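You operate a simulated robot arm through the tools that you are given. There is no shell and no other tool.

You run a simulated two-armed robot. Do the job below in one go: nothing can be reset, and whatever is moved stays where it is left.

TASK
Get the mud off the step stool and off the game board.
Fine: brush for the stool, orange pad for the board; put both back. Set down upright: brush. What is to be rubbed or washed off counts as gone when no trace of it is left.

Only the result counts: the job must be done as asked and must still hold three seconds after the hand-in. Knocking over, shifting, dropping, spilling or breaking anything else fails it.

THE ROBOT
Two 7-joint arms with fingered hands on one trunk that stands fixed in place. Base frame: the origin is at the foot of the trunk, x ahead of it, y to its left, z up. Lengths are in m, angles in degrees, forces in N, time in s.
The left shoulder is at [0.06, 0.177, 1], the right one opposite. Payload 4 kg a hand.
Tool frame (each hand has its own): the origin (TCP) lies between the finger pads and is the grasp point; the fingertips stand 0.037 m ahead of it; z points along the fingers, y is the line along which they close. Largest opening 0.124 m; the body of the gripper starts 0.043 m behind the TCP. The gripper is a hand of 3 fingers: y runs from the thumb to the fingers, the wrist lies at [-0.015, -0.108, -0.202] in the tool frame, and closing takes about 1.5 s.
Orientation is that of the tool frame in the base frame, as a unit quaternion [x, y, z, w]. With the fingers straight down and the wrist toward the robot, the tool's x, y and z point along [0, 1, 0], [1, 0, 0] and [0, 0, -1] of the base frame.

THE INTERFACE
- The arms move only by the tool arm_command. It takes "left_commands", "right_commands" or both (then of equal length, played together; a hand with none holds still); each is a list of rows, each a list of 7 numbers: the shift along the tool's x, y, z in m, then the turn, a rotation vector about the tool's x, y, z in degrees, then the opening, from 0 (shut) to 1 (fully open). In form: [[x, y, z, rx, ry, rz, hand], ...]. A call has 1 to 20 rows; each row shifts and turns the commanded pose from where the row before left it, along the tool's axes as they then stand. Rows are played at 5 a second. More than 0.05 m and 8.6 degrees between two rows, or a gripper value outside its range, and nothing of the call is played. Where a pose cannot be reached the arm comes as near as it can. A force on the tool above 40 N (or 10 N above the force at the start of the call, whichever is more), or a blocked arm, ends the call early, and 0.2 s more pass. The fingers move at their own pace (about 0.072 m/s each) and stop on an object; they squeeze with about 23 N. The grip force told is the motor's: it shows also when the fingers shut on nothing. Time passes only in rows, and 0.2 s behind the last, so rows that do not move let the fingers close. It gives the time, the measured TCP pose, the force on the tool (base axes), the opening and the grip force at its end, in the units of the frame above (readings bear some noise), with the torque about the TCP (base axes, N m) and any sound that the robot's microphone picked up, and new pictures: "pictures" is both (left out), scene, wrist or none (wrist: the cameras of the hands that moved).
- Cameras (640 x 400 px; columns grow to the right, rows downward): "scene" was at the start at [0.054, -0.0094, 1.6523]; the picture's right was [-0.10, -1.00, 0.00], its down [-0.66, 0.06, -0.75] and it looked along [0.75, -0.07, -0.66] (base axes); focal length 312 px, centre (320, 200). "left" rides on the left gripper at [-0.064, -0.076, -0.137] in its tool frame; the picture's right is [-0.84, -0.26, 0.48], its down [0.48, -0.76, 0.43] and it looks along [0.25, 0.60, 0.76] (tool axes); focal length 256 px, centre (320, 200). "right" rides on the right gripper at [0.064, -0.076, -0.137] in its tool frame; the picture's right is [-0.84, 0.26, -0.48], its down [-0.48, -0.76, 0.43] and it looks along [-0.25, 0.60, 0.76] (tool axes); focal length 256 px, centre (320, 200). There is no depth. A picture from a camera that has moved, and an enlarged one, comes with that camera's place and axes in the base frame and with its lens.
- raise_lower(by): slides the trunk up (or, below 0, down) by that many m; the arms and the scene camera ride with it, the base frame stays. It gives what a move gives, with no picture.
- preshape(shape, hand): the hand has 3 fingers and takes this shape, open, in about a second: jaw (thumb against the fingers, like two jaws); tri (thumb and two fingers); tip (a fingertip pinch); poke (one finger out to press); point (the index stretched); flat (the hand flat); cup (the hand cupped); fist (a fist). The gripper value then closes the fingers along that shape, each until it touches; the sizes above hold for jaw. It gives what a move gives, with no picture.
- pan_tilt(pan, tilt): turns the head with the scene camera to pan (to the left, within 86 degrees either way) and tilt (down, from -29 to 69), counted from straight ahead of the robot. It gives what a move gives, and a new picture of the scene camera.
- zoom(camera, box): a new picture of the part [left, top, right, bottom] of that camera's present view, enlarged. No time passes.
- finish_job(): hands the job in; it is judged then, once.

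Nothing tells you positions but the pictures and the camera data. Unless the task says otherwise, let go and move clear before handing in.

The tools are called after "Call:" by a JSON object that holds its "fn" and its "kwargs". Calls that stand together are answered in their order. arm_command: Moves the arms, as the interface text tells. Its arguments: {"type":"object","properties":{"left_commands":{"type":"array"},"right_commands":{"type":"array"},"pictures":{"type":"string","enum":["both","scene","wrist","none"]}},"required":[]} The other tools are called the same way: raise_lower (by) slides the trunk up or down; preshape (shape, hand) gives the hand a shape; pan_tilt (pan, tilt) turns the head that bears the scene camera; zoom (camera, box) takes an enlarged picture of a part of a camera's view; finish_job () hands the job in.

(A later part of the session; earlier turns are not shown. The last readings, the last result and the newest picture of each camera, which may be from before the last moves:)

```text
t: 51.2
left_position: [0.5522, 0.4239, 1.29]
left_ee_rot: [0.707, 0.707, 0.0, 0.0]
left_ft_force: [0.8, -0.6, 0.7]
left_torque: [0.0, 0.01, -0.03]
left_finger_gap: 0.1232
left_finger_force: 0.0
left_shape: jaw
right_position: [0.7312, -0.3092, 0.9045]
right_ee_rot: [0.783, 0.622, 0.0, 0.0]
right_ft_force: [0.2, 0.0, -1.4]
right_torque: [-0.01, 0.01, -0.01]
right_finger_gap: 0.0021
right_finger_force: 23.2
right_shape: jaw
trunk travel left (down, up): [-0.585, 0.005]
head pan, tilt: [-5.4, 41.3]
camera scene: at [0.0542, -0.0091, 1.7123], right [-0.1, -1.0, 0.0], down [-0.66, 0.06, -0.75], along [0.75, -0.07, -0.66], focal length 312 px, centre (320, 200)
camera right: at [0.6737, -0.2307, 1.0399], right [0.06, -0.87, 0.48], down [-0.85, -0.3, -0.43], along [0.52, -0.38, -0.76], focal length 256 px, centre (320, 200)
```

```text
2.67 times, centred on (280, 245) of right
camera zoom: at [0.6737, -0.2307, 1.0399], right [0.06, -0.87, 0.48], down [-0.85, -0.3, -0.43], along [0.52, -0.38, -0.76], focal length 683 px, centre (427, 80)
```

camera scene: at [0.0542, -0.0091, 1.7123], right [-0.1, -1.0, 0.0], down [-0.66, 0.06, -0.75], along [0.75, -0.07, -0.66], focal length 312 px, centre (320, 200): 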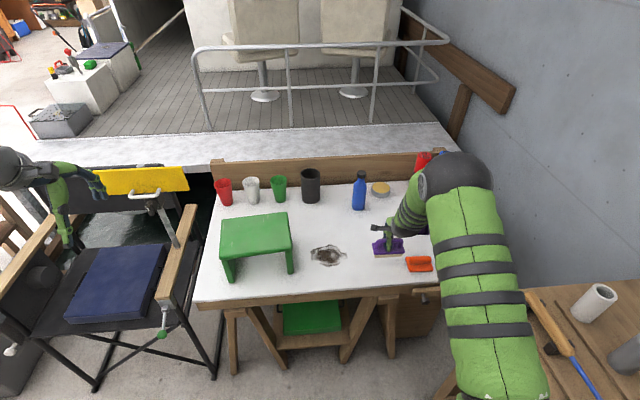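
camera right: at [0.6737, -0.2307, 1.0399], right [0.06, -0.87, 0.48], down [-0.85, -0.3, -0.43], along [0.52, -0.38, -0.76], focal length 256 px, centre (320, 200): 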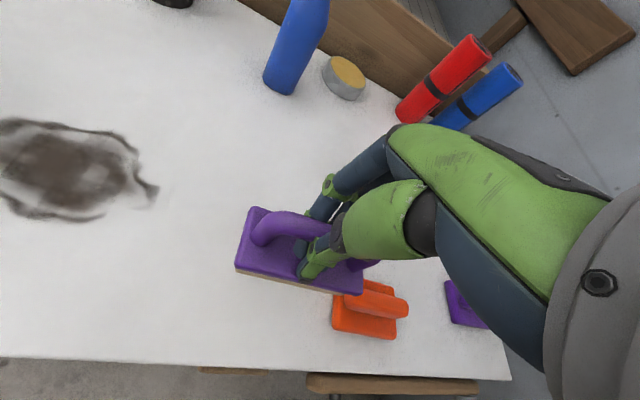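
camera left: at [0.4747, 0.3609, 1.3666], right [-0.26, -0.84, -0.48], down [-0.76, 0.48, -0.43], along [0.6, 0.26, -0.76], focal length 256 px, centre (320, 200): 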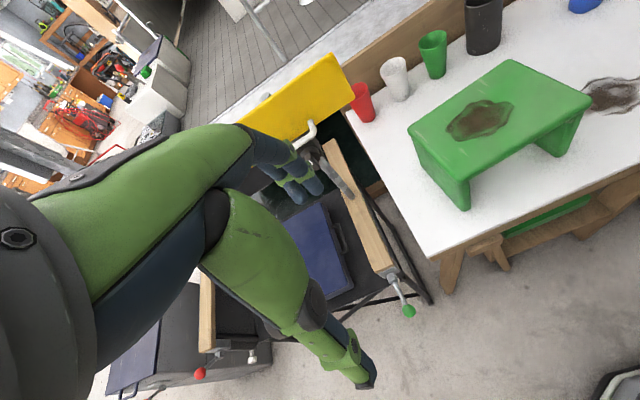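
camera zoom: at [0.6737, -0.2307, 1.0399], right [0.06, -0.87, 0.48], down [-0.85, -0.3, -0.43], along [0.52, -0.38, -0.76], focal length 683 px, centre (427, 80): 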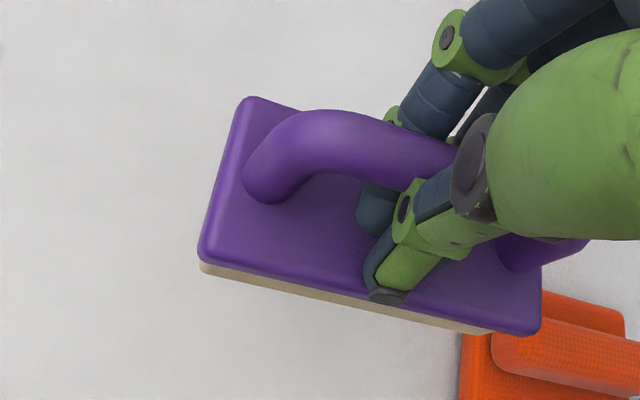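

The brush now lines up with its original pose to within a few mm. I'll lower it to just above the board.

Call:
{"fn": "arm_command", "kwargs": {"right_commands": [[0.001, -0.004, 0.02, 0, 0, 2, 0], [0, 0, 0.02, 0, 0, 0, 0], [0, 0, 0.014, 0, 0, 0, 0], [0, 0, 0.006, 0, 0, 0, 0], [0, 0, 0, 0, 0, 0, 0]], "pictures": "none"}}

Call:
{"fn": "zoom", "kwargs": {"camera": "scene", "box": [350, 210, 446, 270]}}

```text
t: 52.4
left_position: [0.5523, 0.4249, 1.2904]
left_ee_rot: [0.707, 0.707, 0.0, 0.0]
left_ft_force: [0.1, -0.6, 0.2]
left_torque: [0.02, 0.01, 0.03]
left_finger_gap: 0.1239
left_finger_force: 0.1
left_shape: jaw
right_position: [0.7286, -0.308, 0.8425]
right_ee_rot: [0.794, 0.608, 0.0, 0.0]
right_ft_force: [0.3, -0.3, -1.8]
right_torque: [0.03, 0.01, -0.01]
right_finger_gap: 0.0021
right_finger_force: 23.0
right_shape: jaw
trunk travel left (down, up): [-0.585, 0.005]
head pan, tilt: [-5.4, 41.3]
```

```text
6.67 times, centred on (398, 240) of scene
camera zoom: at [0.0542, -0.0093, 1.7123], right [-0.1, -1.0, 0.0], down [-0.66, 0.06, -0.75], along [0.75, -0.07, -0.66], focal length 2083 px, centre (-200, -67)
```

zoom: 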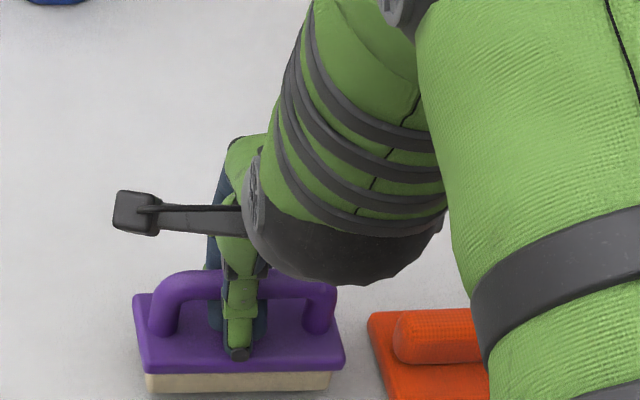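

Call:
{"fn": "arm_command", "kwargs": {"right_commands": [[0, 0, 0.003, 0, 0, 0, 0], [0, 0, 0.002, 0, 0, 0, 0], [0, 0, 0, 0, 0, 0, 0]], "pictures": "none"}}

```text
t: 53.2
left_position: [0.5512, 0.425, 1.2908]
left_ee_rot: [0.707, 0.707, 0.0, 0.0]
left_ft_force: [-0.2, -0.4, 0.9]
left_torque: [0.02, 0.0, 0.02]
left_finger_gap: 0.1237
left_finger_force: 0.1
left_shape: jaw
right_position: [0.7293, -0.3084, 0.8368]
right_ee_rot: [0.794, 0.608, 0.001, 0.0]
right_ft_force: [-0.2, 0.9, 0.3]
right_torque: [-0.04, 0.04, -0.03]
right_finger_gap: 0.0019
right_finger_force: 23.0
right_shape: jaw
trunk travel left (down, up): [-0.585, 0.005]
head pan, tilt: [-5.4, 41.3]
```

Call:
{"fn": "arm_command", "kwargs": {"right_commands": [[0, 0, 0.0015, 0, 0, 0, 0], [0, 0, 0, 0, 0, 0, 0]], "pictures": "scene"}}

Call:
{"fn": "zoom", "kwargs": {"camera": "scene", "box": [350, 215, 446, 275]}}

Call:
{"fn": "zoom", "kwargs": {"camera": "right", "box": [160, 170, 400, 320]}}

```text
t: 53.8
left_position: [0.5526, 0.4245, 1.2902]
left_ee_rot: [0.707, 0.707, 0.0, 0.0]
left_ft_force: [0.2, -0.4, 0.3]
left_torque: [-0.01, 0.02, -0.03]
left_finger_gap: 0.1236
left_finger_force: 0.0
left_shape: jaw
right_position: [0.7291, -0.3074, 0.8372]
right_ee_rot: [0.794, 0.608, 0.0, 0.0]
right_ft_force: [0.1, 0.0, -1.7]
right_torque: [-0.01, 0.01, 0.0]
right_finger_gap: 0.0021
right_finger_force: 22.7
right_shape: jaw
trunk travel left (down, up): [-0.585, 0.005]
head pan, tilt: [-5.4, 41.3]
camera scene: at [0.0542, -0.0094, 1.7123], right [-0.1, -1.0, 0.0], down [-0.66, 0.06, -0.75], along [0.75, -0.07, -0.66], focal length 312 px, centre (320, 200)
```

scene: 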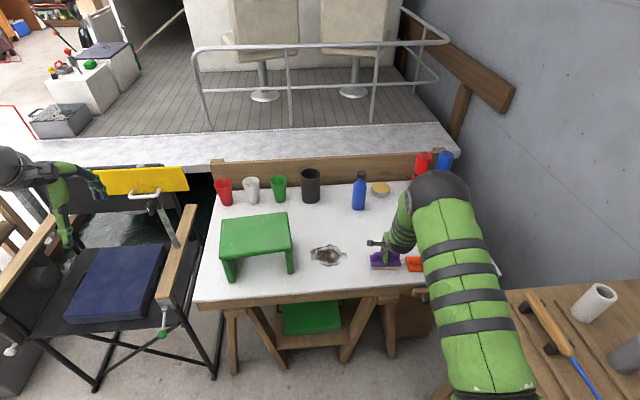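

```text
6.67 times, centred on (398, 245) of scene
camera zoom: at [0.0542, -0.0094, 1.7123], right [-0.1, -1.0, 0.0], down [-0.66, 0.06, -0.75], along [0.75, -0.07, -0.66], focal length 2083 px, centre (-200, -100)
```

zoom: 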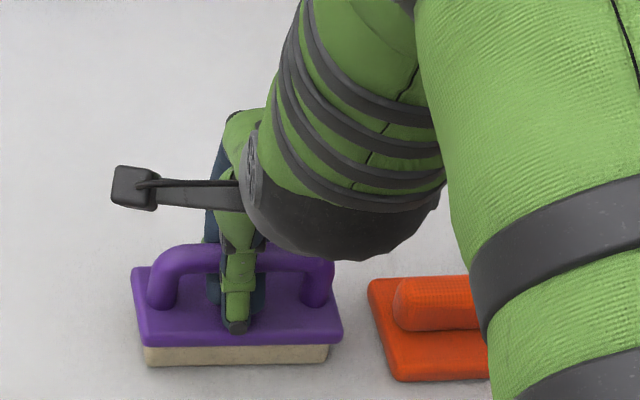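

```text
2.67 times, centred on (280, 245) of right
camera zoom: at [0.6733, -0.227, 0.973], right [0.03, -0.88, 0.48], down [-0.86, -0.27, -0.43], along [0.51, -0.4, -0.76], focal length 683 px, centre (427, 80)
```

zoom: 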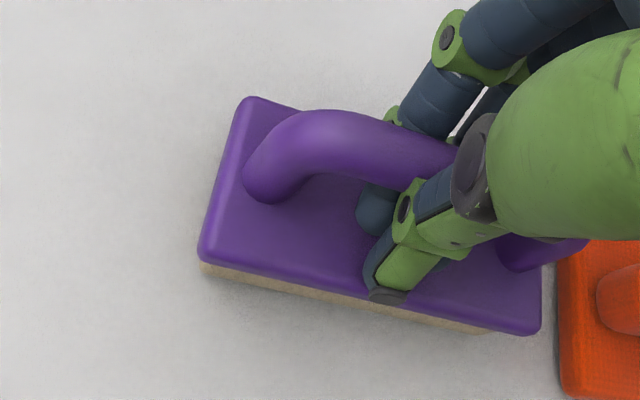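

Call:
{"fn": "arm_command", "kwargs": {"right_commands": [[0, -0.002, 0.002, 0, 0, 0, 0], [0, 0, 0, 0, 0, 0, 0]], "pictures": "none"}}

```text
t: 54.4
left_position: [0.5513, 0.4241, 1.2909]
left_ee_rot: [0.707, 0.707, 0.0, 0.0]
left_ft_force: [-0.2, -0.1, 0.5]
left_torque: [-0.02, 0.02, -0.02]
left_finger_gap: 0.1238
left_finger_force: 0.2
left_shape: jaw
right_position: [0.727, -0.3075, 0.8343]
right_ee_rot: [0.794, 0.608, 0.0, -0.001]
right_ft_force: [1.3, -1.6, 0.3]
right_torque: [0.01, -0.04, -0.01]
right_finger_gap: 0.002
right_finger_force: 23.0
right_shape: jaw
trunk travel left (down, up): [-0.585, 0.005]
head pan, tilt: [-5.4, 41.3]
```

Call:
{"fn": "arm_command", "kwargs": {"right_commands": [[0, 0, 0.001, 0, 0, 0, 0], [0, 0, 0, 0, 0, 0, 0]], "pictures": "none"}}

```text
t: 55.0
left_position: [0.5518, 0.4246, 1.2896]
left_ee_rot: [0.707, 0.707, 0.0, 0.0]
left_ft_force: [-0.4, -0.7, -1.0]
left_torque: [0.03, -0.02, 0.0]
left_finger_gap: 0.1238
left_finger_force: 0.1
left_shape: jaw
right_position: [0.7275, -0.3085, 0.8347]
right_ee_rot: [0.794, 0.608, 0.001, 0.001]
right_ft_force: [1.1, -0.2, 5.4]
right_torque: [-0.02, -0.06, -0.02]
right_finger_gap: 0.002
right_finger_force: 22.5
right_shape: jaw
trunk travel left (down, up): [-0.585, 0.005]
head pan, tilt: [-5.4, 41.3]
```

The brush rests on the board. I'll open the hand gradually, easing up a bit so the fingertips don't drag on the block.

Call:
{"fn": "arm_command", "kwargs": {"right_commands": [[0, 0, -0.001, 0, 0, 0, 0.1], [0, 0, -0.001, 0, 0, 0, 0.2], [0, 0, -0.001, 0, 0, 0, 0.35], [0, 0, -0.002, 0, 0, 0, 0.5], [0, 0, 0, 0, 0, 0, 0.7], [0, 0, 0, 0, 0, 0, 0.9], [0, 0, 0, 0, 0, 0, 1], [0, 0, 0, 0, 0, 0, 1], [0, 0, 0, 0, 0, 0, 1]], "pictures": "wrist"}}

Call:
{"fn": "zoom", "kwargs": {"camera": "scene", "box": [350, 215, 446, 275]}}

```text
t: 57.0
left_position: [0.5512, 0.4231, 1.2897]
left_ee_rot: [0.708, 0.707, 0.0, 0.0]
left_ft_force: [-0.7, 1.0, -0.6]
left_torque: [0.02, 0.01, 0.01]
left_finger_gap: 0.1235
left_finger_force: 0.0
left_shape: jaw
right_position: [0.7259, -0.3074, 0.8384]
right_ee_rot: [0.794, 0.608, 0.0, 0.0]
right_ft_force: [-0.9, -0.2, -0.3]
right_torque: [-0.01, -0.01, -0.02]
right_finger_gap: 0.1237
right_finger_force: 0.1
right_shape: jaw
trunk travel left (down, up): [-0.585, 0.005]
head pan, tilt: [-5.4, 41.3]
camera right: at [0.671, -0.2264, 0.975], right [0.03, -0.88, 0.48], down [-0.86, -0.27, -0.43], along [0.51, -0.4, -0.76], focal length 256 px, centre (320, 200)
```

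right: 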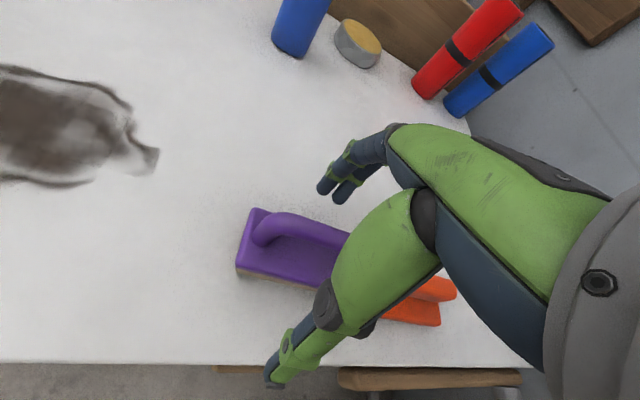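

```text
6.67 times, centred on (398, 245) of scene
camera zoom: at [0.0541, -0.0094, 1.7123], right [-0.1, -1.0, 0.0], down [-0.66, 0.06, -0.75], along [0.75, -0.07, -0.66], focal length 2083 px, centre (-200, -100)
```

zoom: 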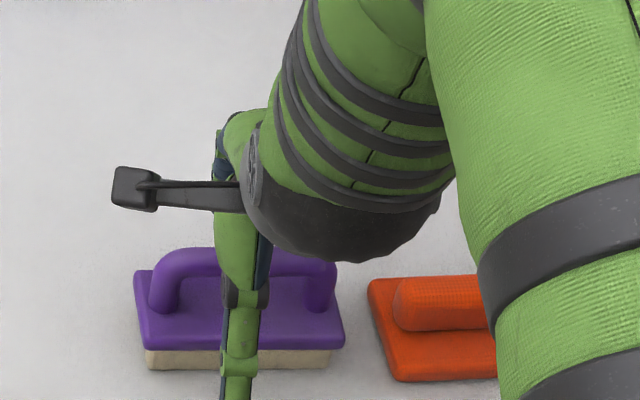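

The brush stands upright in its place. I'll lift the hand clear, turn the wrist back and drop the trunk to its former height.

Call:
{"fn": "arm_command", "kwargs": {"right_commands": [[0, 0, -0.03, 0, 0, 0, 1], [0, 0, -0.045, 0, 0, 0, 1], [0, 0, -0.045, 0, 0, 0, 1], [0, -0.02, -0.04, 0, 0, -5, 1], [0, -0.03, -0.03, 0, 0, -5.2, 1], [0, -0.03, 0, 0, 0, -5, 1], [0, 0, 0, 0, 0, 0, 1]], "pictures": "none"}}

Call:
{"fn": "raise_lower", "kwargs": {"by": -0.06}}

Call:
{"fn": "arm_command", "kwargs": {"right_commands": [[0, 0, 0, 0, 0, 0, 1]]}}

Call:
{"fn": "zoom", "kwargs": {"camera": "scene", "box": [370, 200, 466, 260]}}

Call:
{"fn": "zoom", "kwargs": {"camera": "scene", "box": [190, 180, 370, 340]}}

Call:
{"fn": "zoom", "kwargs": {"camera": "right", "box": [200, 150, 440, 300]}}

```text
t: 58.6
left_position: [0.5517, 0.4245, 1.2899]
left_ee_rot: [0.707, 0.707, 0.0, 0.0]
left_ft_force: [-0.5, 0.1, -0.2]
left_torque: [-0.01, 0.01, 0.0]
left_finger_gap: 0.1237
left_finger_force: 0.0
left_shape: jaw
right_position: [0.6483, -0.2928, 1.0275]
right_ee_rot: [0.706, 0.709, 0.0, 0.001]
right_ft_force: [0.3, -0.4, -0.5]
right_torque: [-0.03, 0.0, 0.0]
right_finger_gap: 0.1236
right_finger_force: 0.0
right_shape: jaw
trunk travel left (down, up): [-0.585, 0.005]
head pan, tilt: [-5.4, 41.3]
```

```text
t: 59.6
left_position: [0.5531, 0.425, 1.231]
left_ee_rot: [0.707, 0.707, -0.001, 0.0]
left_ft_force: [0.8, -0.3, 0.0]
left_torque: [0.0, 0.0, -0.04]
left_finger_gap: 0.1237
left_finger_force: 0.0
left_shape: jaw
right_position: [0.6482, -0.2958, 0.9679]
right_ee_rot: [0.707, 0.708, 0.0, 0.0]
right_ft_force: [-0.5, 0.1, 0.8]
right_torque: [-0.02, -0.04, 0.02]
right_finger_gap: 0.1239
right_finger_force: 0.1
right_shape: jaw
trunk travel left (down, up): [-0.525, 0.065]
head pan, tilt: [-5.4, 41.3]
```

```text
t: 60.0
left_position: [0.5524, 0.4242, 1.2305]
left_ee_rot: [0.707, 0.707, 0.0, 0.001]
left_ft_force: [0.6, 0.5, -0.7]
left_torque: [0.0, -0.04, -0.01]
left_finger_gap: 0.1237
left_finger_force: 0.2
left_shape: jaw
right_position: [0.6486, -0.294, 0.9681]
right_ee_rot: [0.706, 0.708, 0.001, 0.0]
right_ft_force: [0.8, -0.1, 0.6]
right_torque: [-0.01, -0.02, -0.01]
right_finger_gap: 0.1234
right_finger_force: 0.0
right_shape: jaw
trunk travel left (down, up): [-0.525, 0.065]
head pan, tilt: [-5.4, 41.3]
camera scene: at [0.0539, -0.0094, 1.6523], right [-0.1, -1.0, 0.0], down [-0.66, 0.06, -0.75], along [0.75, -0.07, -0.66], focal length 312 px, centre (320, 200)
camera right: at [0.5734, -0.2309, 1.1049], right [0.26, -0.84, 0.48], down [-0.76, -0.48, -0.43], along [0.6, -0.25, -0.76], focal length 256 px, centre (320, 200)
```

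scene: 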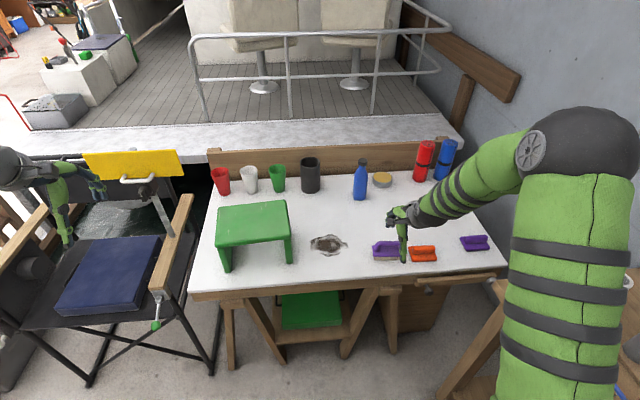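
right: 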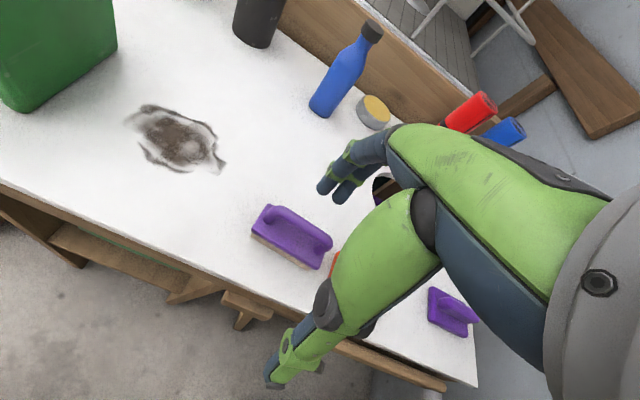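

```text
6.67 times, centred on (418, 230) of scene
camera zoom: at [0.0539, -0.0094, 1.6523], right [-0.1, -1.0, 0.0], down [-0.66, 0.06, -0.75], along [0.75, -0.07, -0.66], focal length 2083 px, centre (-333, 0)
```

zoom: 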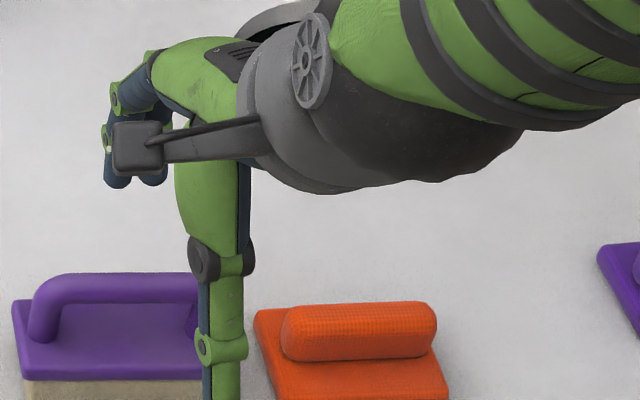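

```text
2.50 times, centred on (280, 260) of scene
camera zoom: at [0.0539, -0.0094, 1.6523], right [-0.1, -1.0, 0.0], down [-0.66, 0.06, -0.75], along [0.75, -0.07, -0.66], focal length 781 px, centre (420, 50)
```

zoom: 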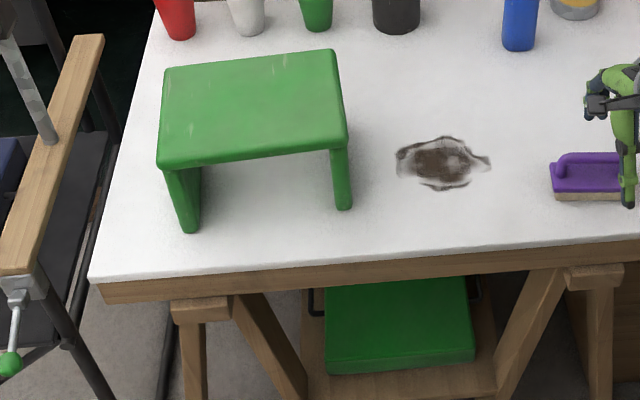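

```text
2.67 times, centred on (320, 225) of right
camera zoom: at [0.5734, -0.2309, 1.1049], right [0.26, -0.84, 0.48], down [-0.76, -0.48, -0.43], along [0.6, -0.25, -0.76], focal length 683 px, centre (320, 133)
```

zoom: 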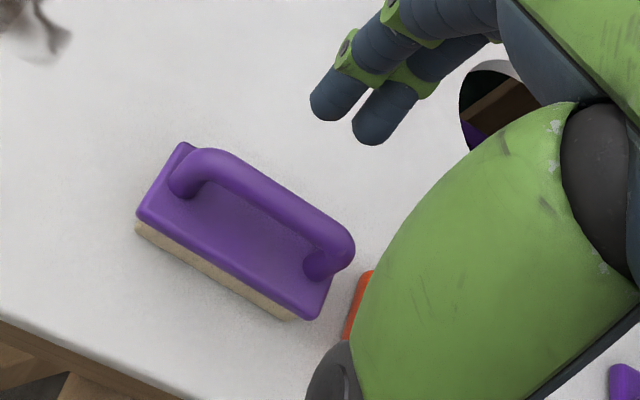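

The stool hasn't moved and is clean, and the brush is back in place. Next is the orange pad: centre about [0.723, -0.437], solid handle ridge with its top at z≈0.817. I'll go above it.

Call:
{"fn": "arm_command", "kwargs": {"right_commands": [[-0.036, 0.018, 0, 0, 0, 1.2, 1], [-0.036, 0.019, 0, 0, 0, 1.3, 1], [-0.036, 0.019, 0, 0, 0, 0, 1], [-0.035, 0.018, 0.01, 0, 0, 0, 1], [0, 0, 0.03, 0, 0, 0, 1], [0, 0, 0.03, 0, 0, 0, 1], [0, 0, 0, 0, 0, 0, 1]]}}

Call:
{"fn": "zoom", "kwargs": {"camera": "scene", "box": [370, 210, 466, 270]}}

Call:
{"fn": "zoom", "kwargs": {"camera": "right", "box": [160, 180, 400, 330]}}

```text
t: 61.6
left_position: [0.5518, 0.4229, 1.2296]
left_ee_rot: [0.707, 0.707, 0.0, 0.0]
left_ft_force: [0.2, 0.4, -0.4]
left_torque: [0.01, -0.01, -0.02]
left_finger_gap: 0.1235
left_finger_force: 0.1
left_shape: jaw
right_position: [0.7194, -0.4396, 0.899]
right_ee_rot: [0.721, 0.692, 0.0, 0.0]
right_ft_force: [0.1, 0.5, -1.5]
right_torque: [0.01, -0.04, 0.0]
right_finger_gap: 0.1239
right_finger_force: 0.1
right_shape: jaw
trunk travel left (down, up): [-0.525, 0.065]
head pan, tilt: [-5.4, 41.3]
camera scene: at [0.0538, -0.0092, 1.6523], right [-0.1, -1.0, 0.0], down [-0.66, 0.06, -0.75], along [0.75, -0.07, -0.66], focal length 312 px, centre (320, 200)
camera right: at [0.6466, -0.3729, 1.0347], right [0.22, -0.85, 0.48], down [-0.78, -0.45, -0.43], along [0.59, -0.28, -0.76], focal length 256 px, centre (320, 200)
```

scene: 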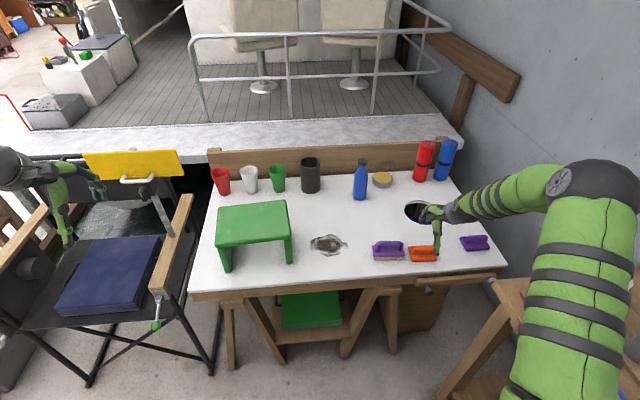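
right: 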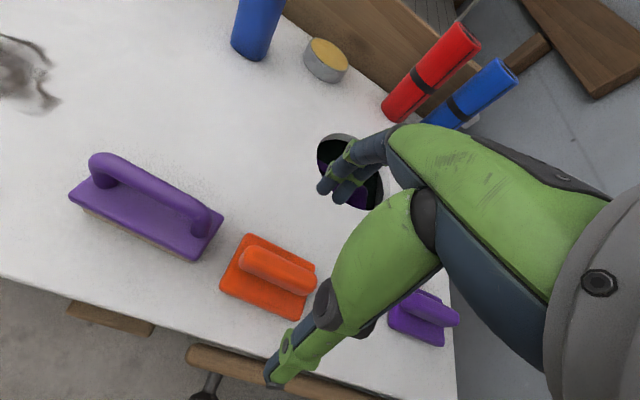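

```text
6.67 times, centred on (418, 240) of scene
camera zoom: at [0.0538, -0.0092, 1.6523], right [-0.1, -1.0, 0.0], down [-0.66, 0.06, -0.75], along [0.75, -0.07, -0.66], focal length 2083 px, centre (-333, -67)
```

zoom: 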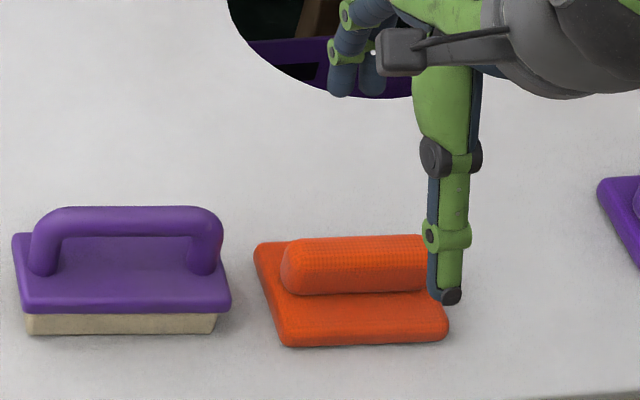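

```text
2.67 times, centred on (280, 255) of right
camera zoom: at [0.6466, -0.3729, 1.0347], right [0.22, -0.85, 0.48], down [-0.78, -0.45, -0.43], along [0.59, -0.28, -0.76], focal length 683 px, centre (427, 53)
```

zoom: 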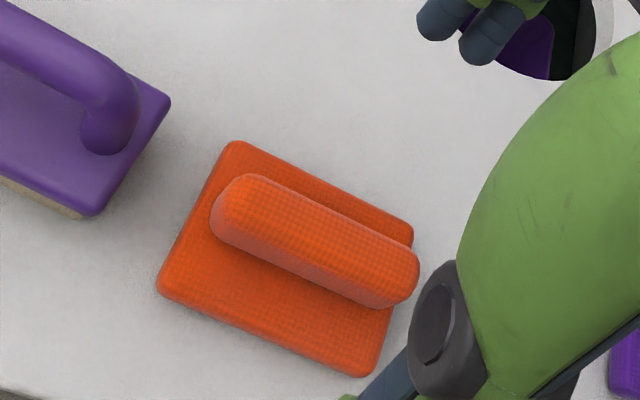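

The pad matches: handle axis near [0.722, -0.436]. I'll descend so the fingertips stop just above the base plate.

Call:
{"fn": "arm_command", "kwargs": {"right_commands": [[0.003, 0.003, 0.02, 0, 0, 0, 1], [0, 0, 0.02, 0, 0, 0, 1], [0, 0, 0.015, 0, 0, 0, 1], [0, 0, 0.008, 0, 0, 0, 1], [0, 0, 0.004, 0, 0, 0, 1], [0, 0, 0, 0, 0, 0, 1]]}}

Call:
{"fn": "zoom", "kwargs": {"camera": "scene", "box": [370, 210, 466, 270]}}

Call:
{"fn": "zoom", "kwargs": {"camera": "right", "box": [160, 180, 400, 330]}}

```text
t: 63.0
left_position: [0.5519, 0.4231, 1.2298]
left_ee_rot: [0.707, 0.707, 0.0, 0.0]
left_ft_force: [0.5, -0.3, -0.6]
left_torque: [0.0, -0.01, 0.03]
left_finger_gap: 0.1237
left_finger_force: 0.1
left_shape: jaw
right_position: [0.721, -0.4372, 0.8313]
right_ee_rot: [0.721, 0.692, -0.001, 0.0]
right_ft_force: [-0.7, 0.4, -0.1]
right_torque: [0.0, 0.03, 0.01]
right_finger_gap: 0.1238
right_finger_force: 0.3
right_shape: jaw
trunk travel left (down, up): [-0.525, 0.065]
head pan, tilt: [-5.4, 41.3]
camera scene: at [0.054, -0.0094, 1.6523], right [-0.1, -1.0, 0.0], down [-0.66, 0.06, -0.75], along [0.75, -0.07, -0.66], focal length 312 px, centre (320, 200)
camera right: at [0.6496, -0.3697, 0.9674], right [0.22, -0.85, 0.48], down [-0.78, -0.45, -0.43], along [0.59, -0.28, -0.76], focal length 256 px, centre (320, 200)
```

scene: 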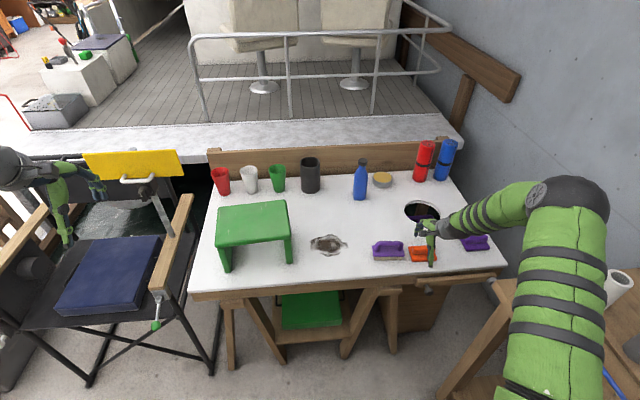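
right: 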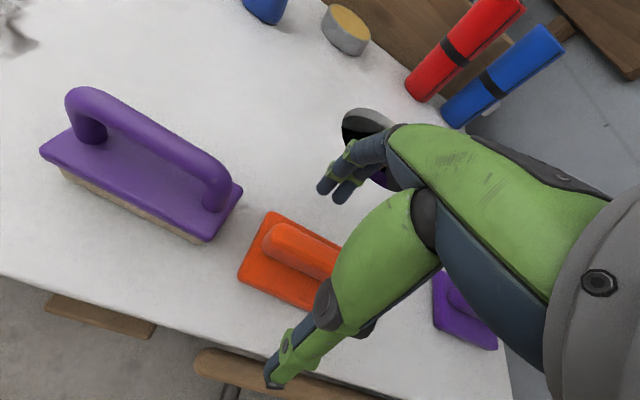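

```text
6.67 times, centred on (418, 240) of scene
camera zoom: at [0.054, -0.0094, 1.6523], right [-0.1, -1.0, 0.0], down [-0.66, 0.06, -0.75], along [0.75, -0.07, -0.66], focal length 2083 px, centre (-333, -67)
```

zoom: 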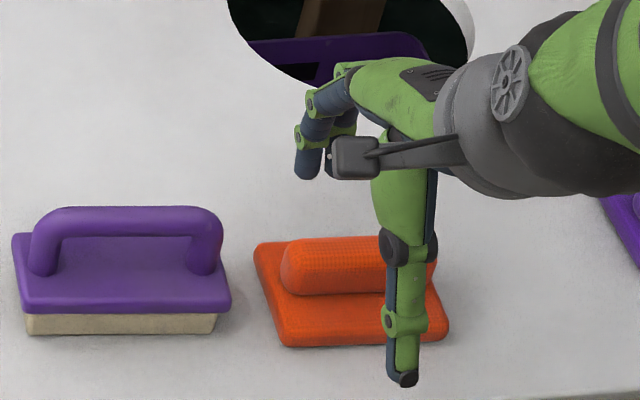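

```text
2.67 times, centred on (280, 255) of right
camera zoom: at [0.6496, -0.3697, 0.9674], right [0.22, -0.85, 0.48], down [-0.78, -0.45, -0.43], along [0.59, -0.28, -0.76], focal length 683 px, centre (427, 53)
```

zoom: 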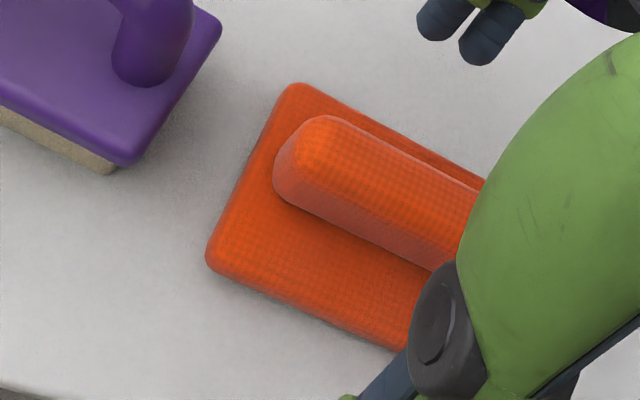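

The fingers straddle the handle. I'll shift 4 mm toward its middle and close.

Call:
{"fn": "arm_command", "kwargs": {"right_commands": [[0.004, 0, 0, 0, 0, 0, 1], [0, 0, 0, 0, 0, 0, 0.6], [0, 0, 0, 0, 0, 0, 0.3], [0, 0, 0, 0, 0, 0, 0], [0, 0, 0, 0, 0, 0, 0], [0, 0, 0, 0, 0, 0, 0], [0, 0, 0, 0, 0, 0, 0], [0, 0, 0, 0, 0, 0, 0]], "pictures": "wrist"}}

Call:
{"fn": "zoom", "kwargs": {"camera": "scene", "box": [370, 210, 466, 270]}}

Call:
{"fn": "zoom", "kwargs": {"camera": "right", "box": [160, 180, 400, 330]}}

```text
t: 64.8
left_position: [0.551, 0.4233, 1.231]
left_ee_rot: [0.707, 0.707, 0.0, 0.0]
left_ft_force: [0.2, 0.9, -0.3]
left_torque: [0.02, 0.03, 0.02]
left_finger_gap: 0.1237
left_finger_force: 0.0
left_shape: jaw
right_position: [0.7211, -0.4323, 0.832]
right_ee_rot: [0.722, 0.692, 0.0, 0.0]
right_ft_force: [-1.6, -0.1, 1.2]
right_torque: [0.0, 0.0, 0.03]
right_finger_gap: 0.021
right_finger_force: 23.4
right_shape: jaw
trunk travel left (down, up): [-0.525, 0.065]
head pan, tilt: [-5.4, 41.3]
camera right: at [0.6498, -0.3658, 0.9678], right [0.22, -0.85, 0.48], down [-0.78, -0.45, -0.43], along [0.59, -0.28, -0.76], focal length 256 px, centre (320, 200)
```

right: 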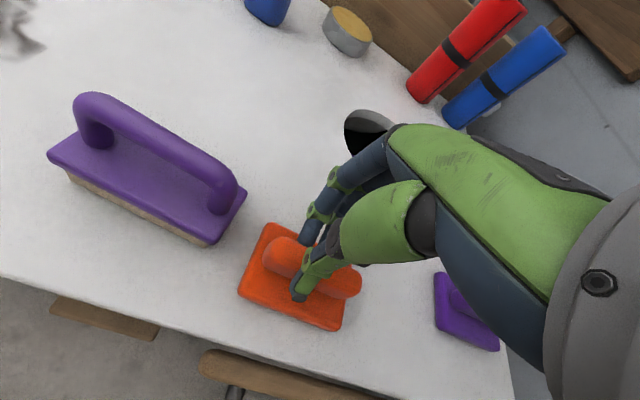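

```text
6.67 times, centred on (418, 240) of scene
camera zoom: at [0.0539, -0.0093, 1.6523], right [-0.1, -1.0, 0.0], down [-0.66, 0.06, -0.75], along [0.75, -0.07, -0.66], focal length 2083 px, centre (-333, -67)
```

zoom: 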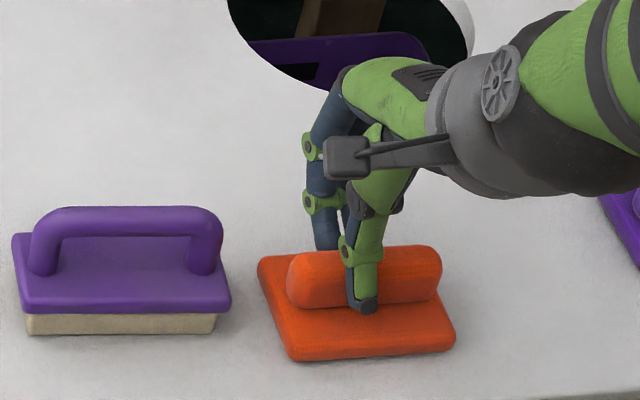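

```text
2.67 times, centred on (280, 255) of right
camera zoom: at [0.6498, -0.3658, 0.9678], right [0.22, -0.85, 0.48], down [-0.78, -0.45, -0.43], along [0.59, -0.28, -0.76], focal length 683 px, centre (427, 53)
```

zoom: 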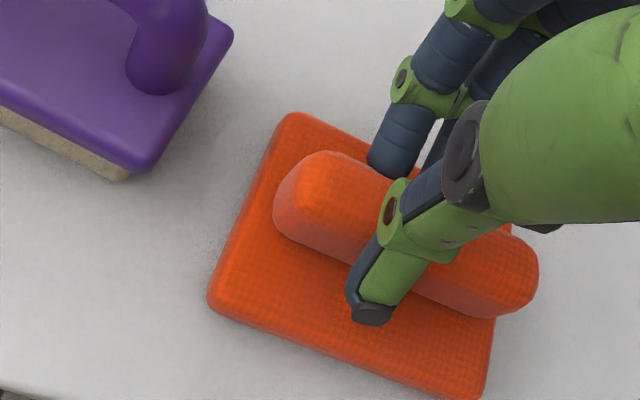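

The pad is gripped (gap 0.021 m); it slipped about 8 mm toward me, which I'll allow for when returning it. I'll lift it over the brush and carry it above the board mud (x 0.747–0.847, y -0.183 to -0.047).

Call:
{"fn": "arm_command", "kwargs": {"right_commands": [[0, 0, -0.01, 0, 0, 0, 0], [0, 0, -0.03, 0, 0, 0, 0], [0, 0, -0.045, 0, 0, 0, 0], [0, 0, -0.045, 0, 0, 0, 0], [0.0404, 0.008, 0, 0, 0, 0, 0], [0.0404, 0.008, 0, 0, 0, 0, 0], [0.0404, 0.008, 0, 0, 0, 0, 0], [0.0404, 0.008, 0, 0, 0, 0, 0], [0.0404, 0.008, 0, 0, 0, 0, 0], [0.0404, 0.008, 0, 0, 0, 0, 0], [0.0404, 0.008, 0, 0, 0, 0, 0], [0.0404, 0.008, 0, 0, 0, 0, 0], [0, 0, 0.04, 0, 0, 0, 0], [0, 0, 0.04, 0, 0, 0, 0], [0, 0, 0, 0, 0, 0, 0]]}}

Call:
{"fn": "zoom", "kwargs": {"camera": "scene", "box": [260, 180, 420, 280]}}

Call:
{"fn": "zoom", "kwargs": {"camera": "right", "box": [160, 180, 400, 330]}}

```text
t: 68.0
left_position: [0.5513, 0.4244, 1.23]
left_ee_rot: [0.707, 0.707, 0.0, 0.0]
left_ft_force: [-0.2, 0.5, -0.5]
left_torque: [0.04, -0.02, 0.01]
left_finger_gap: 0.1235
left_finger_force: 0.1
left_shape: jaw
right_position: [0.7997, -0.1126, 0.8813]
right_ee_rot: [0.722, 0.692, 0.001, 0.0]
right_ft_force: [-0.9, -0.3, -0.6]
right_torque: [0.0, 0.02, 0.02]
right_finger_gap: 0.0202
right_finger_force: 23.0
right_shape: jaw
trunk travel left (down, up): [-0.525, 0.065]
head pan, tilt: [-5.4, 41.3]
camera scene: at [0.0539, -0.0094, 1.6523], right [-0.1, -1.0, 0.0], down [-0.66, 0.06, -0.75], along [0.75, -0.07, -0.66], focal length 312 px, centre (320, 200)
camera right: at [0.7276, -0.0454, 1.0177], right [0.22, -0.85, 0.48], down [-0.78, -0.45, -0.44], along [0.59, -0.28, -0.76], focal length 256 px, centre (320, 200)
```

scene: 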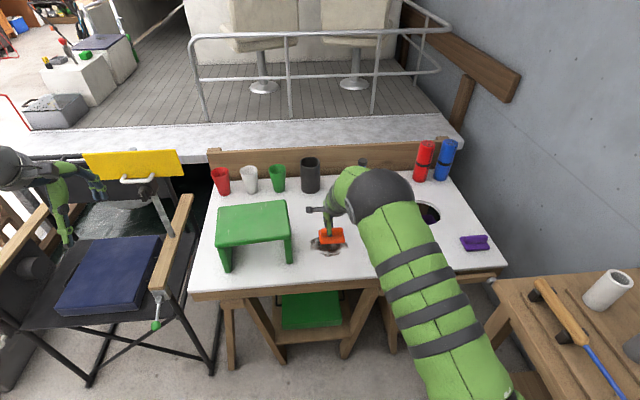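
right: 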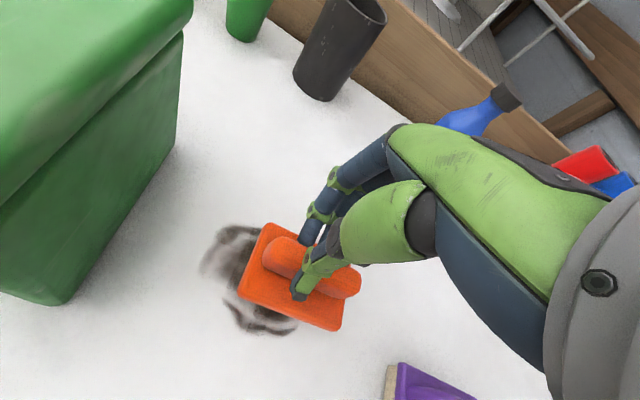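

```text
4.00 times, centred on (340, 230) of scene
camera zoom: at [0.0539, -0.0094, 1.6523], right [-0.1, -1.0, 0.0], down [-0.66, 0.06, -0.75], along [0.75, -0.07, -0.66], focal length 1250 px, centre (240, 80)
```

zoom: 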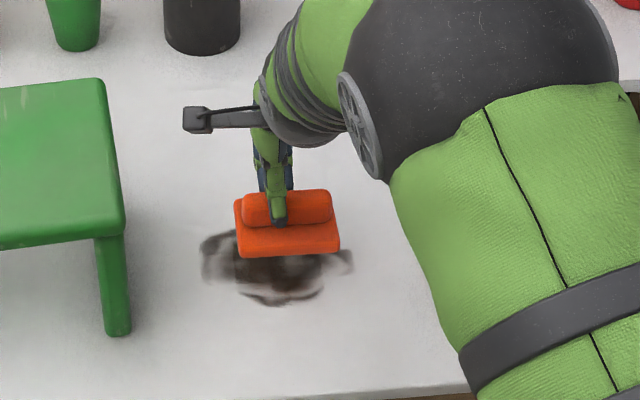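

```text
2.67 times, centred on (280, 255) of right
camera zoom: at [0.7276, -0.0454, 1.0177], right [0.22, -0.85, 0.48], down [-0.78, -0.45, -0.44], along [0.59, -0.28, -0.76], focal length 683 px, centre (427, 53)
```

zoom: 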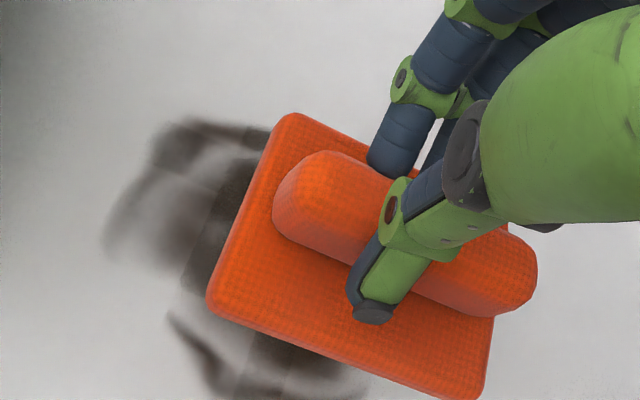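

The pad is above the mud. I'll lower it to contact.

Call:
{"fn": "arm_command", "kwargs": {"right_commands": [[0, 0, 0.02, 0, 0, 0, 0], [0, 0, 0.018, 0, 0, 0, 0], [0, 0, 0.007, 0, 0, 0, 0], [0, 0, 0, 0, 0, 0, 0]], "pictures": "none"}}

```text
t: 69.0
left_position: [0.5519, 0.4231, 1.2303]
left_ee_rot: [0.707, 0.707, 0.0, 0.0]
left_ft_force: [0.2, -0.3, -0.8]
left_torque: [0.01, 0.01, -0.04]
left_finger_gap: 0.1238
left_finger_force: 0.1
left_shape: jaw
right_position: [0.8007, -0.1118, 0.8358]
right_ee_rot: [0.722, 0.692, -0.001, 0.0]
right_ft_force: [0.6, 0.8, -1.0]
right_torque: [0.0, 0.0, -0.03]
right_finger_gap: 0.02
right_finger_force: 22.8
right_shape: jaw
trunk travel left (down, up): [-0.525, 0.065]
head pan, tilt: [-5.4, 41.3]
```

Call:
{"fn": "arm_command", "kwargs": {"right_commands": [[0, 0, 0.003, 0, 0, 0, 0], [0, 0, 0, 0, 0, 0, 0]], "pictures": "none"}}

Call:
{"fn": "arm_command", "kwargs": {"right_commands": [[0, 0, 0.002, 0, 0, 0, 0], [0, 0, 0, 0, 0, 0, 0]], "pictures": "none"}}

```text
t: 69.6
left_position: [0.5522, 0.423, 1.231]
left_ee_rot: [0.707, 0.707, 0.0, -0.001]
left_ft_force: [0.6, 0.7, 0.7]
left_torque: [0.02, 0.0, 0.03]
left_finger_gap: 0.1236
left_finger_force: 0.1
left_shape: jaw
right_position: [0.8003, -0.1112, 0.8329]
right_ee_rot: [0.721, 0.693, 0.0, 0.0]
right_ft_force: [-0.2, -0.3, -0.8]
right_torque: [-0.02, 0.0, -0.03]
right_finger_gap: 0.0202
right_finger_force: 22.5
right_shape: jaw
trunk travel left (down, up): [-0.525, 0.065]
head pan, tilt: [-5.4, 41.3]
```

```text
t: 70.2
left_position: [0.5518, 0.4238, 1.2307]
left_ee_rot: [0.707, 0.707, 0.0, 0.0]
left_ft_force: [-0.7, 0.6, -0.4]
left_torque: [-0.01, 0.0, 0.02]
left_finger_gap: 0.1237
left_finger_force: 0.1
left_shape: jaw
right_position: [0.7995, -0.1123, 0.8321]
right_ee_rot: [0.722, 0.692, 0.0, 0.0]
right_ft_force: [-0.9, -0.7, 1.4]
right_torque: [0.02, -0.03, 0.01]
right_finger_gap: 0.0203
right_finger_force: 22.9
right_shape: jaw
trunk travel left (down, up): [-0.525, 0.065]
head pan, tilt: [-5.4, 41.3]
```

Contact made. I'll press a little more and start scrubbing forward and back.

Call:
{"fn": "arm_command", "kwargs": {"right_commands": [[0, 0, 0.0018, 0, 0, 0, 0], [0, 0.01, 0, 0, 0, 0, 0], [0, 0.01, 0, 0, 0, 0, 0], [0, 0.01, 0, 0, 0, 0, 0], [0, -0.012, 0, 0, 0, 0, 0], [0, -0.012, 0, 0, 0, 0, 0], [0, -0.012, 0, 0, 0, 0, 0], [0, -0.012, 0, 0, 0, 0, 0], [0, -0.012, 0, 0, 0, 0, 0], [0, -0.008, 0, 0, 0, 0, 0], [0, 0, 0, 0, 0, 0, 0]], "pictures": "wrist"}}

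Call:
{"fn": "zoom", "kwargs": {"camera": "scene", "box": [260, 180, 420, 280]}}

```text
t: 72.6
left_position: [0.551, 0.4247, 1.2299]
left_ee_rot: [0.707, 0.707, 0.0, 0.001]
left_ft_force: [0.2, 0.3, 0.4]
left_torque: [0.04, 0.01, 0.0]
left_finger_gap: 0.1237
left_finger_force: 0.0
left_shape: jaw
right_position: [0.7614, -0.1102, 0.83]
right_ee_rot: [0.721, 0.692, 0.002, 0.001]
right_ft_force: [8.3, -0.2, 15.9]
right_torque: [0.01, -0.35, -0.04]
right_finger_gap: 0.0199
right_finger_force: 22.5
right_shape: jaw
trunk travel left (down, up): [-0.525, 0.065]
head pan, tilt: [-5.4, 41.3]
camera right: at [0.6887, -0.0434, 0.967], right [0.22, -0.85, 0.48], down [-0.78, -0.45, -0.44], along [0.59, -0.28, -0.76], focal length 256 px, centre (320, 200)
```

right: 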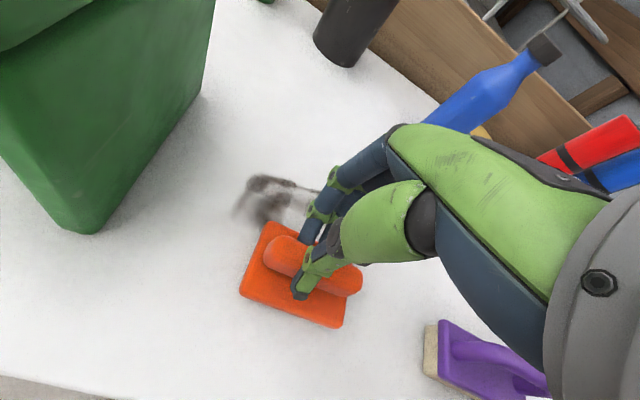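

```text
4.00 times, centred on (340, 230) of scene
camera zoom: at [0.0531, -0.0091, 1.6524], right [-0.1, -1.0, 0.0], down [-0.66, 0.06, -0.75], along [0.75, -0.07, -0.66], focal length 1250 px, centre (240, 80)
```

zoom: 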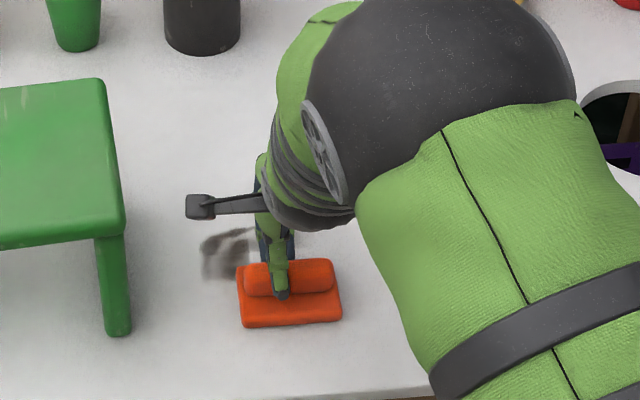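

It's working well. I'll lighten the pressure slightly and do the left side next, at y≈-0.08.

Call:
{"fn": "arm_command", "kwargs": {"right_commands": [[0.01, 0, -0.0008, 0, 0, 0, 0], [0.01, 0, 0, 0, 0, 0, 0], [0.01, 0, 0, 0, 0, 0, 0], [0, 0.012, 0, 0, 0, 0, 0], [0, 0.012, 0, 0, 0, 0, 0], [0, 0.012, 0, 0, 0, 0, 0], [0, 0.012, 0, 0, 0, 0, 0], [0, 0.012, 0, 0, 0, 0, 0], [0, 0.012, 0, 0, 0, 0, 0], [0, -0.012, 0, 0, 0, 0, 0], [0, -0.012, 0, 0, 0, 0, 0], [0, -0.012, 0, 0, 0, 0, 0], [0, -0.012, 0, 0, 0, 0, 0], [0, 0.012, 0, 0, 0, 0, 0], [0, 0.012, 0, 0, 0, 0, 0], [0, 0.012, 0, 0, 0, 0, 0], [0, 0.012, 0, 0, 0, 0, 0], [0, 0, 0, 0, 0, 0, 0]], "pictures": "wrist"}}

Call:
{"fn": "zoom", "kwargs": {"camera": "scene", "box": [260, 180, 420, 280]}}

```text
t: 76.4
left_position: [0.5516, 0.4252, 1.2306]
left_ee_rot: [0.707, 0.707, 0.0, 0.0]
left_ft_force: [-0.3, -0.2, -0.5]
left_torque: [0.0, -0.03, 0.0]
left_finger_gap: 0.1237
left_finger_force: 0.1
left_shape: jaw
right_position: [0.8341, -0.0834, 0.8315]
right_ee_rot: [0.722, 0.692, 0.0, 0.0]
right_ft_force: [-4.2, -0.2, 11.4]
right_torque: [0.01, 0.11, -0.01]
right_finger_gap: 0.0204
right_finger_force: 23.4
right_shape: jaw
trunk travel left (down, up): [-0.525, 0.065]
head pan, tilt: [-5.4, 41.3]
camera right: at [0.7623, -0.0168, 0.9672], right [0.22, -0.85, 0.48], down [-0.78, -0.45, -0.44], along [0.59, -0.28, -0.76], focal length 256 px, centre (320, 200)
```

right: 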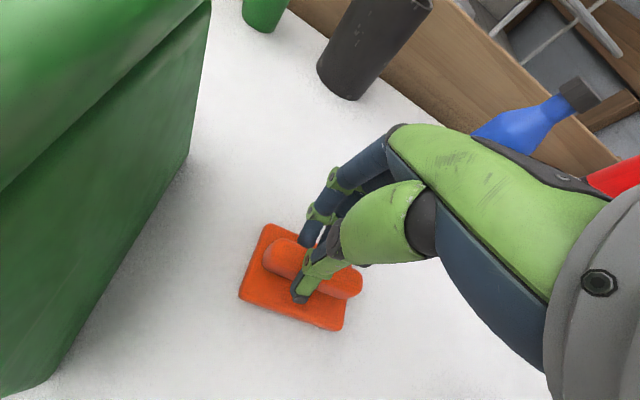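

```text
4.00 times, centred on (340, 230) of scene
camera zoom: at [0.0528, -0.0092, 1.6523], right [-0.1, -1.0, 0.0], down [-0.66, 0.06, -0.75], along [0.75, -0.07, -0.66], focal length 1250 px, centre (240, 80)
```

zoom: 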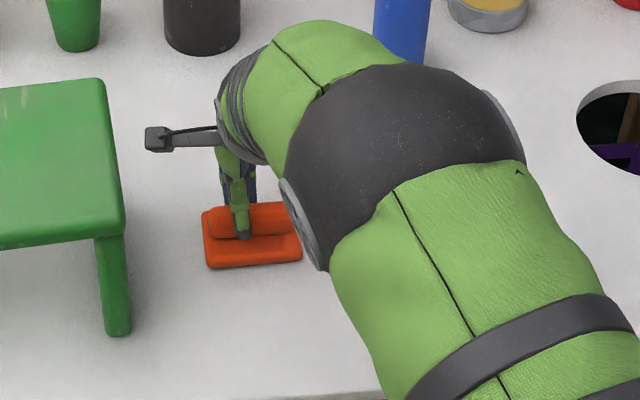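

The left side is clearing. Now I'll sweep across the far edge to the right side and scrub there.

Call:
{"fn": "arm_command", "kwargs": {"right_commands": [[-0.012, 0, 0, 0, 0, 0, 0], [-0.012, 0, 0, 0, 0, 0, 0], [-0.012, 0, 0, 0, 0, 0, 0], [-0.012, 0, 0, 0, 0, 0, 0], [-0.012, 0, 0, 0, 0, 0, 0], [-0.012, 0, 0, 0, 0, 0, 0], [0, -0.012, 0, 0, 0, 0, 0], [0, -0.012, 0, 0, 0, 0, 0], [0, -0.012, 0, 0, 0, 0, 0], [0, -0.012, 0, 0, 0, 0, 0], [0, -0.012, 0, 0, 0, 0, 0], [0, -0.012, 0, 0, 0, 0, 0], [0, 0.012, 0, 0, 0, 0, 0], [0, 0.012, 0, 0, 0, 0, 0], [0, 0.012, 0, 0, 0, 0, 0], [0, 0.012, 0, 0, 0, 0, 0], [0, 0.012, 0, 0, 0, 0, 0], [0, 0, 0, 0, 0, 0, 0]], "pictures": "wrist"}}

Call:
{"fn": "zoom", "kwargs": {"camera": "scene", "box": [260, 180, 420, 280]}}

```text
t: 80.2
left_position: [0.5497, 0.4244, 1.2296]
left_ee_rot: [0.707, 0.707, 0.0, 0.0]
left_ft_force: [-0.8, -0.4, 0.2]
left_torque: [0.0, 0.01, -0.04]
left_finger_gap: 0.1239
left_finger_force: 0.1
left_shape: jaw
right_position: [0.8193, -0.1531, 0.8308]
right_ee_rot: [0.722, 0.692, -0.001, 0.0]
right_ft_force: [-5.6, 1.3, 11.1]
right_torque: [0.06, 0.16, 0.0]
right_finger_gap: 0.0207
right_finger_force: 23.5
right_shape: jaw
trunk travel left (down, up): [-0.525, 0.065]
head pan, tilt: [-5.4, 41.3]
camera right: at [0.7472, -0.0875, 0.9672], right [0.22, -0.85, 0.48], down [-0.78, -0.45, -0.44], along [0.59, -0.28, -0.76], focal length 256 px, centre (320, 200)
```

right: 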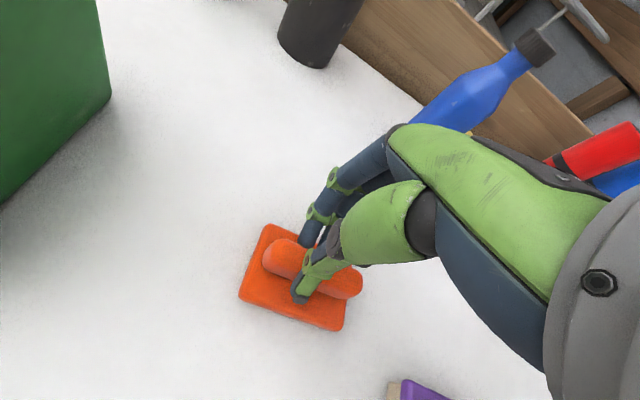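

```text
4.00 times, centred on (340, 230) of scene
camera zoom: at [0.0526, -0.0091, 1.6523], right [-0.1, -1.0, 0.0], down [-0.66, 0.06, -0.75], along [0.75, -0.07, -0.66], focal length 1250 px, centre (240, 80)
```

zoom: 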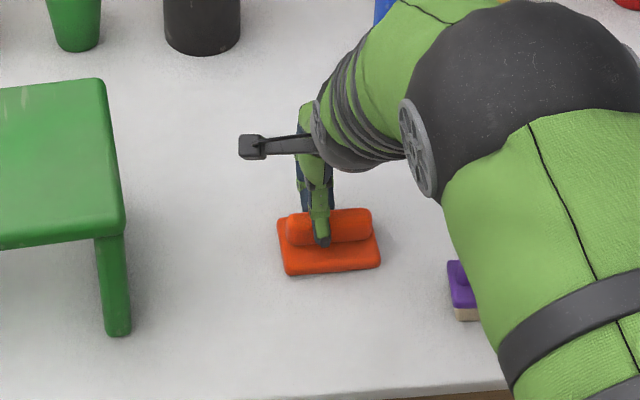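

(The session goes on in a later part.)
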